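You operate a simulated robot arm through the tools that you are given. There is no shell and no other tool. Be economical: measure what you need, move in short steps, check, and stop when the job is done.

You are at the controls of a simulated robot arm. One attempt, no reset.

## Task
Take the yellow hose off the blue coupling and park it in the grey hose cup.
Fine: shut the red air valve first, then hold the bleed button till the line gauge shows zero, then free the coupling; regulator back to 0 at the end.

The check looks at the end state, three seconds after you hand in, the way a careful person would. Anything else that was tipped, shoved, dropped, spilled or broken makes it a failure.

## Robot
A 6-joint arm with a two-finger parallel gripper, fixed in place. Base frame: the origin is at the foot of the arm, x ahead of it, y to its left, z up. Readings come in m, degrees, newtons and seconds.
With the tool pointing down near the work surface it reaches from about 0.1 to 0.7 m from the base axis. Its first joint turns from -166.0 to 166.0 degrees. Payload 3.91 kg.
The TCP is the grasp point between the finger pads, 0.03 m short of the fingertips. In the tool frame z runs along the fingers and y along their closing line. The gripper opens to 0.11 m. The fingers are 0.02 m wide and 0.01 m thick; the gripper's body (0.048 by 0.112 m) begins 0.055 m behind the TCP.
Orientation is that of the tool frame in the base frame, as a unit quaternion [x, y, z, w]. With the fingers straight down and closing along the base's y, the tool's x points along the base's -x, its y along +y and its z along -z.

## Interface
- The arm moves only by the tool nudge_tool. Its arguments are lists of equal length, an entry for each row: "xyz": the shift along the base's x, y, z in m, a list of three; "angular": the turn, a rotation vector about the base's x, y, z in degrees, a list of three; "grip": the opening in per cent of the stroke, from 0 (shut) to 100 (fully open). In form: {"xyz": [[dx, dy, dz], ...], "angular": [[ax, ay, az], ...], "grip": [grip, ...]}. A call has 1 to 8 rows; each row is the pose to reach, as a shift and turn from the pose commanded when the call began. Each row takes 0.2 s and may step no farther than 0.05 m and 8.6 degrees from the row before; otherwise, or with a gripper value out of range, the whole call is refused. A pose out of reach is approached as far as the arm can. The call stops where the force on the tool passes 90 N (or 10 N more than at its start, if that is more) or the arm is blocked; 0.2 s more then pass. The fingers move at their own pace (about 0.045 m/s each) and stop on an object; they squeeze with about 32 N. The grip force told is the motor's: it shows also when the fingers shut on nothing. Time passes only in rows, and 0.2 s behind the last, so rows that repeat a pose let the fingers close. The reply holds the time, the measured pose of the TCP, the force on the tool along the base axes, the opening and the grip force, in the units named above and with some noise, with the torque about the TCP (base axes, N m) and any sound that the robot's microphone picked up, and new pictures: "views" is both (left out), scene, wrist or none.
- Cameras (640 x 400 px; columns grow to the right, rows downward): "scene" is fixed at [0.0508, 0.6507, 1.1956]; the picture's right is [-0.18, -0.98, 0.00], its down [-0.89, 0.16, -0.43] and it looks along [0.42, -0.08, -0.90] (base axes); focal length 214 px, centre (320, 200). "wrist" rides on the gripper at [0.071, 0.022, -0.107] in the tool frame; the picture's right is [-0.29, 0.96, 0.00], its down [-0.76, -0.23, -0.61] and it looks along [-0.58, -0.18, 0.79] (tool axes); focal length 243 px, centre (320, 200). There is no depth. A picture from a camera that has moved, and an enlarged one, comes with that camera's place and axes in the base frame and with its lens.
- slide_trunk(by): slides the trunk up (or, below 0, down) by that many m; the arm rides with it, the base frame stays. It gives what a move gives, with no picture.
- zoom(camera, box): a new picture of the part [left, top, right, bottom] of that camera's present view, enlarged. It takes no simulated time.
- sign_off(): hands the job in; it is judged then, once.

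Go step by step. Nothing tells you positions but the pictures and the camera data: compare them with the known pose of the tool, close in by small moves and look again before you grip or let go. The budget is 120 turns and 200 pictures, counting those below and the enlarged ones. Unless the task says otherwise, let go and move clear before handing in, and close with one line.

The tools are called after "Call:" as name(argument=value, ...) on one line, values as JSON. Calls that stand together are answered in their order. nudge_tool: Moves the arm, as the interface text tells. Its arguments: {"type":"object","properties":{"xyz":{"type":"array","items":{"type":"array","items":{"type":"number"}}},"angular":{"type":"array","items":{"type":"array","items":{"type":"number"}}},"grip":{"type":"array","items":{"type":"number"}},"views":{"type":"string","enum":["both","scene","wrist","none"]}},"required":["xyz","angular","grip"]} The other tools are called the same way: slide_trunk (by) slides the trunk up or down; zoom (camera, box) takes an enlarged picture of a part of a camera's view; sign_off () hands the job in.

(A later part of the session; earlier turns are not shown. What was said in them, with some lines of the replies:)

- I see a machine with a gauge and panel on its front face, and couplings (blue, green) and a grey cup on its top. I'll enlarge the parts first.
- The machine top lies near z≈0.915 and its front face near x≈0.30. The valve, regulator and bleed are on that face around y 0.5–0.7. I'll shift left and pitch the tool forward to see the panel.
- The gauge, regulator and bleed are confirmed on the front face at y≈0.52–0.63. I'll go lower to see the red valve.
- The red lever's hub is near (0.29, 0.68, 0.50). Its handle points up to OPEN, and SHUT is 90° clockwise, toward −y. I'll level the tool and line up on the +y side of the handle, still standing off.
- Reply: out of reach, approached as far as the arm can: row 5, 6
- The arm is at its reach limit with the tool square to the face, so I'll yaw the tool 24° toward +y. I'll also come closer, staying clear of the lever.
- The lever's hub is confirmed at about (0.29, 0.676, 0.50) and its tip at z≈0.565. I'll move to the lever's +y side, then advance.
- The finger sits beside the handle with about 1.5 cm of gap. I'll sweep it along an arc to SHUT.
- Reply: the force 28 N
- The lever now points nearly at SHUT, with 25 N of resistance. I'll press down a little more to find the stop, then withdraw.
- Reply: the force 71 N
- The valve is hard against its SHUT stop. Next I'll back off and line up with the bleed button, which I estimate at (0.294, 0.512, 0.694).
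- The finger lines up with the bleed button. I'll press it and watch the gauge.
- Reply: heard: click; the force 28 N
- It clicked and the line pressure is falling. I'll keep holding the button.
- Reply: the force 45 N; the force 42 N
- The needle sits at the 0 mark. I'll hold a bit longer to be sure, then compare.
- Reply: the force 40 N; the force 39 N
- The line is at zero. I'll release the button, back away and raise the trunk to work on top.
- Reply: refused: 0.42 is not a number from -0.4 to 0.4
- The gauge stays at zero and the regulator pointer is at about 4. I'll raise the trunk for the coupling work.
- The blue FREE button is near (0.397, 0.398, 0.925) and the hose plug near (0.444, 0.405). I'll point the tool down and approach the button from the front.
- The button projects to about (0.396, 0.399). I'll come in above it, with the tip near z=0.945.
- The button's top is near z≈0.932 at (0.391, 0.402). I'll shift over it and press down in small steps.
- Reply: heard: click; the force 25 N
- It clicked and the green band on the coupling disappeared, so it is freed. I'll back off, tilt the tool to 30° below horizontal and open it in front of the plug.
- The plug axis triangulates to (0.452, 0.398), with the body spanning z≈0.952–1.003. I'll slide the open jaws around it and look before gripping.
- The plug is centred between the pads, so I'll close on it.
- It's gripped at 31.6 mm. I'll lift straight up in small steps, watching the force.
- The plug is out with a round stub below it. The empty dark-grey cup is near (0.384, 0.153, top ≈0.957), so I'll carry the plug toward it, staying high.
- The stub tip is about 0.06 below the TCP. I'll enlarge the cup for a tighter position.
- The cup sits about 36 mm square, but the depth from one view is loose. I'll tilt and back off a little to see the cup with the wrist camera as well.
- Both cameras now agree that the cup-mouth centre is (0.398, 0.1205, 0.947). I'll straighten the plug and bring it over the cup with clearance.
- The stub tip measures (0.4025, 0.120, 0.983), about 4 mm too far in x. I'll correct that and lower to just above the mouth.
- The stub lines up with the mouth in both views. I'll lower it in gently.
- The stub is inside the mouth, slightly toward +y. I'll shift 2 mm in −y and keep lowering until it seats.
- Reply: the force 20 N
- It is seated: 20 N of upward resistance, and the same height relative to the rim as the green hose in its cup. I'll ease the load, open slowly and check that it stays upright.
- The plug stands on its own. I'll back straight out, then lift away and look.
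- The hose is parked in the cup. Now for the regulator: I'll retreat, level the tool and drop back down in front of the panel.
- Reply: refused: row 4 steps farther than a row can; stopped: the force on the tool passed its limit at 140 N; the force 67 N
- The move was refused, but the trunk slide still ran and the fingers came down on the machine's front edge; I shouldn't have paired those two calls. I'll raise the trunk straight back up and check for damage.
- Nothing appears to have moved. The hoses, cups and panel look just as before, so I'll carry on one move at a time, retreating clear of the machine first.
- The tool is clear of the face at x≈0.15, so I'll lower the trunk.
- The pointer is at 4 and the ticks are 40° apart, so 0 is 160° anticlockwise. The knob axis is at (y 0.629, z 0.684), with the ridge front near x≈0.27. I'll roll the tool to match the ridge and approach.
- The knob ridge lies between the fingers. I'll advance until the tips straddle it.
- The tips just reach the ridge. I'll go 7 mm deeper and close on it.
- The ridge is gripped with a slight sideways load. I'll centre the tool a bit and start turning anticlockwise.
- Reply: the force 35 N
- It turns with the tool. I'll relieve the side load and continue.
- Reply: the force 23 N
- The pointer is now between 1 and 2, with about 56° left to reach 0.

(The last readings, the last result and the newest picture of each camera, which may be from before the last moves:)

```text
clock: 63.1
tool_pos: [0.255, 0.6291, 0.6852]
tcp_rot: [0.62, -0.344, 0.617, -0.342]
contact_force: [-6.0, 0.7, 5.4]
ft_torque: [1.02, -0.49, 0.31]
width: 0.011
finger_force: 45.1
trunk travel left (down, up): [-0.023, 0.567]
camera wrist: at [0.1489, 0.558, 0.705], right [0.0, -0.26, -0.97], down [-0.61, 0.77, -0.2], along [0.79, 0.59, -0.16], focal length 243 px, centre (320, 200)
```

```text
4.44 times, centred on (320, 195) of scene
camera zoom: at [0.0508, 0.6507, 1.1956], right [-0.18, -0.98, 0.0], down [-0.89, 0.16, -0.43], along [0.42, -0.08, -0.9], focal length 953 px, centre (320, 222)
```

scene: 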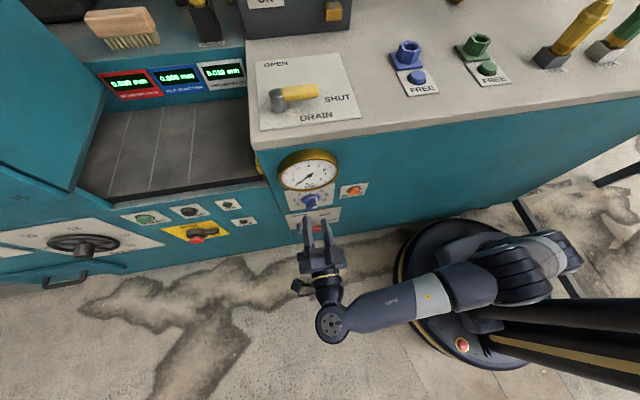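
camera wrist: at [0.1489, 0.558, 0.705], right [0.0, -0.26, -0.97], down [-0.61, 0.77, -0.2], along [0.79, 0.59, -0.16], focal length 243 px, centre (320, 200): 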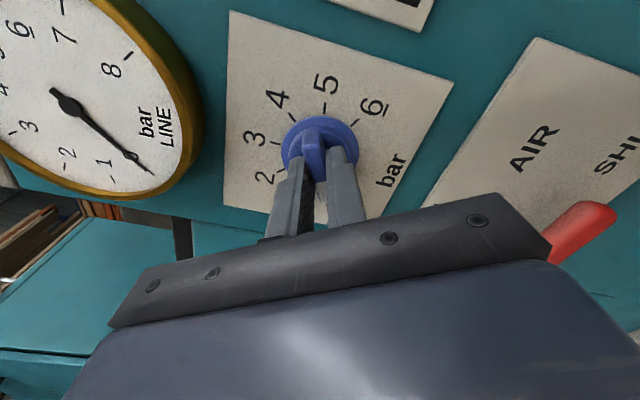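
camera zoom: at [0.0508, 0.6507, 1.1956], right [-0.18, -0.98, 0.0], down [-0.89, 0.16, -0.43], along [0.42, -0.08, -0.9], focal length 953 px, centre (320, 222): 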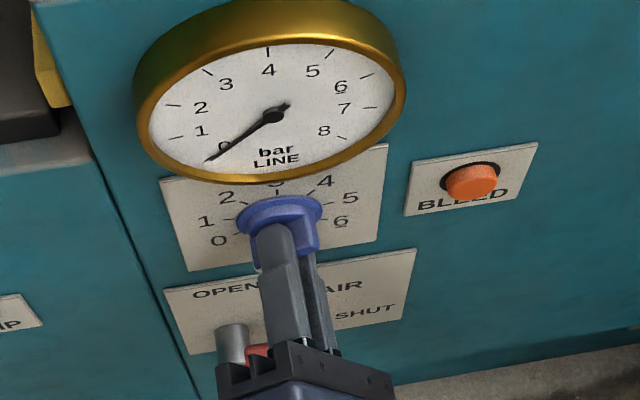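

Torque has built up against the turn, so the knob is at its 0 stop. I'll open, back away and check.

Call:
nudge_tool(xyz=[[0, 0, 0], [0, 0, 0], [0, 0, 0], [-0.02, 0, 0], [-0.05, 0, 0], [-0.09, 0, 0]], angular=[[0, 0, 0], [0, 0, 0], [0, 0, 0], [0, 0, 0], [0, 0, 0], [0, 0, 0]], grip=[40, 40, 40, 40, 40, 40], views="wrist")

Call:
zoom(camera="scene", box=[270, 150, 370, 240])

Call:
zoom(camera="wrist", box=[220, 20, 440, 180])

```text
clock: 64.5
tool_pos: [0.1649, 0.6298, 0.6865]
tcp_rot: [0.619, -0.343, 0.617, -0.343]
contact_force: [1.3, -0.1, -0.2]
ft_torque: [-0.01, 0.02, -0.03]
width: 0.0442
finger_force: 0.0
trunk travel left (down, up): [-0.023, 0.567]
camera wrist: at [0.0591, 0.5583, 0.7052], right [0.0, -0.26, -0.97], down [-0.61, 0.77, -0.2], along [0.79, 0.59, -0.16], focal length 243 px, centre (320, 200)
```

wrist: 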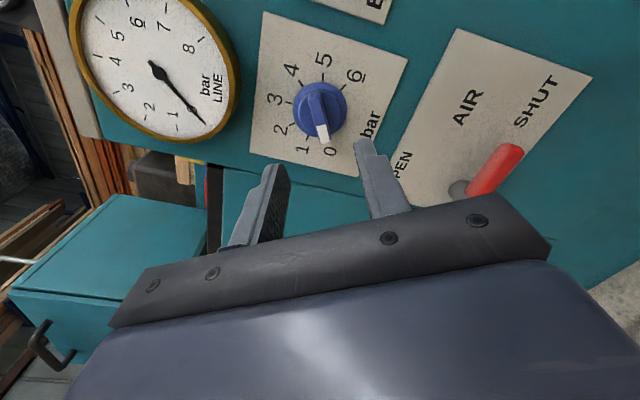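

```text
4.44 times, centred on (320, 195) of scene
camera zoom: at [0.0508, 0.6507, 1.1956], right [-0.18, -0.98, 0.0], down [-0.89, 0.16, -0.43], along [0.42, -0.08, -0.9], focal length 953 px, centre (320, 222)
```

zoom: 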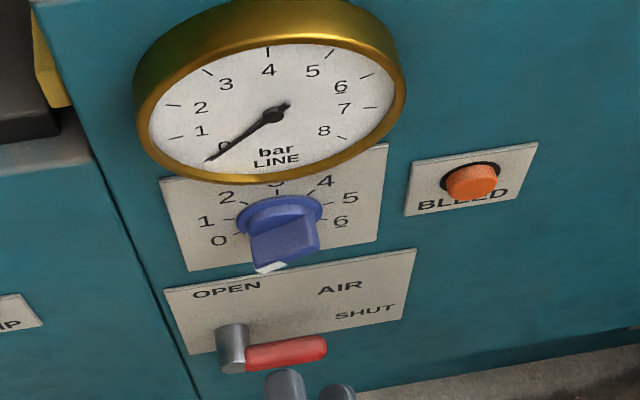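

```text
2.50 times, centred on (330, 100) of wrist
camera zoom: at [0.0591, 0.5583, 0.7052], right [0.0, -0.26, -0.97], down [-0.61, 0.77, -0.2], along [0.79, 0.59, -0.16], focal length 606 px, centre (295, 450)
```

zoom: 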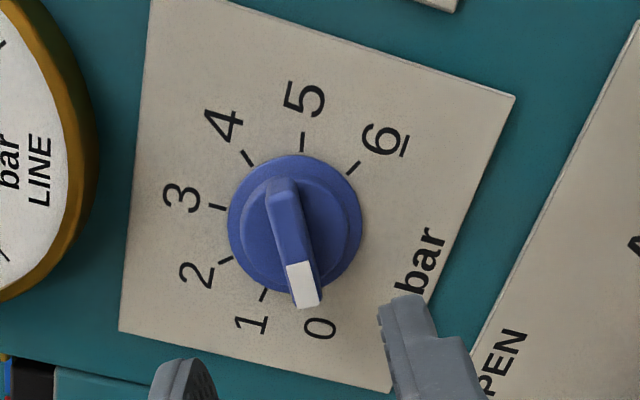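

The regulator pointer sits at 0, the valve is at SHUT and the gauge reads zero. I'll move clear and take a last look at everything.

Call:
nudge_tool(xyz=[[-0.03, -0.03, 0], [-0.05, -0.07, 0], [-0.06, -0.11, 0]], angular=[[0, 0, 0], [0, 0, 0], [0, 0, 0]], grip=[40, 40, 40], views="scene")

Call:
zoom(camera="scene", box=[370, 0, 640, 150])

Call:
zoom(camera="scene", box=[270, 150, 370, 240])

```text
clock: 65.3
tool_pos: [0.1064, 0.5198, 0.6843]
tcp_rot: [0.619, -0.344, 0.616, -0.344]
contact_force: [0.1, -0.5, 0.9]
ft_torque: [0.0, -0.02, -0.01]
width: 0.044
finger_force: 0.1
trunk travel left (down, up): [-0.023, 0.567]
```

scene: 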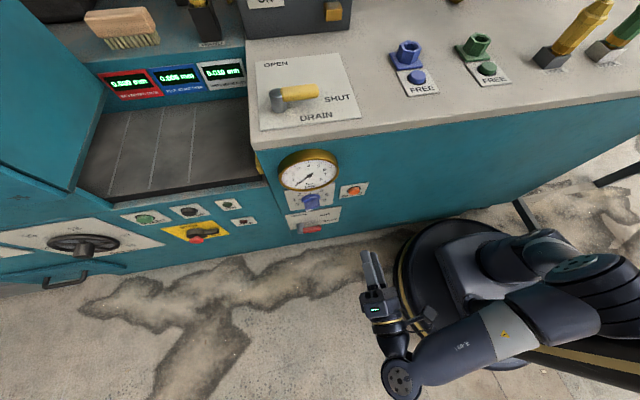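

```text
2.37 times, centred on (505, 75) of scene
camera zoom: at [0.0508, 0.6507, 1.1956], right [-0.18, -0.98, 0.0], down [-0.89, 0.16, -0.43], along [0.42, -0.08, -0.9], focal length 508 px, centre (-118, 496)
```

zoom: 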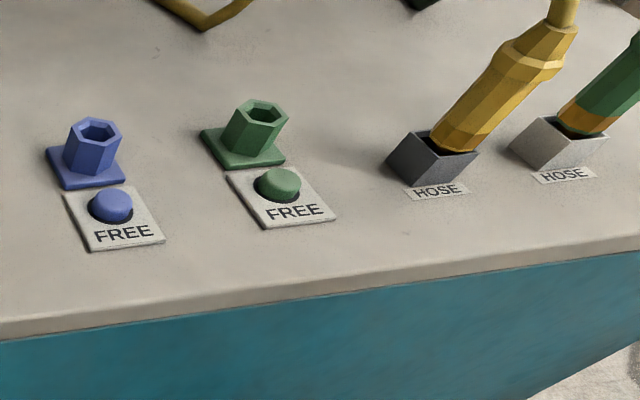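

```text
4.44 times, centred on (320, 195) of scene
camera zoom: at [0.0508, 0.6507, 1.1956], right [-0.18, -0.98, 0.0], down [-0.89, 0.16, -0.43], along [0.42, -0.08, -0.9], focal length 953 px, centre (320, 222)
```

zoom: 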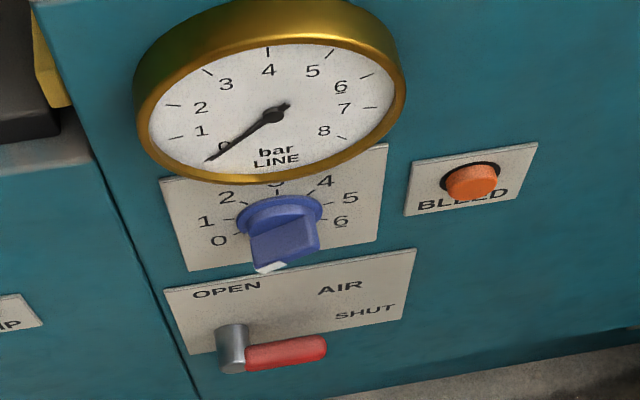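

Everything checks out: valve shut, line at zero, hose in the grey cup, regulator at 0, arm clear. I'm handing it in.

Call:
sign_off()

```text
The job is handed in.
```

The yellow hose is parked in the grey cup, with the air shut, the line bled to zero before freeing, and the regulator at 0; mid-job the fingers hit the machine's front edge (140 N) through my own error, with no visible damage.
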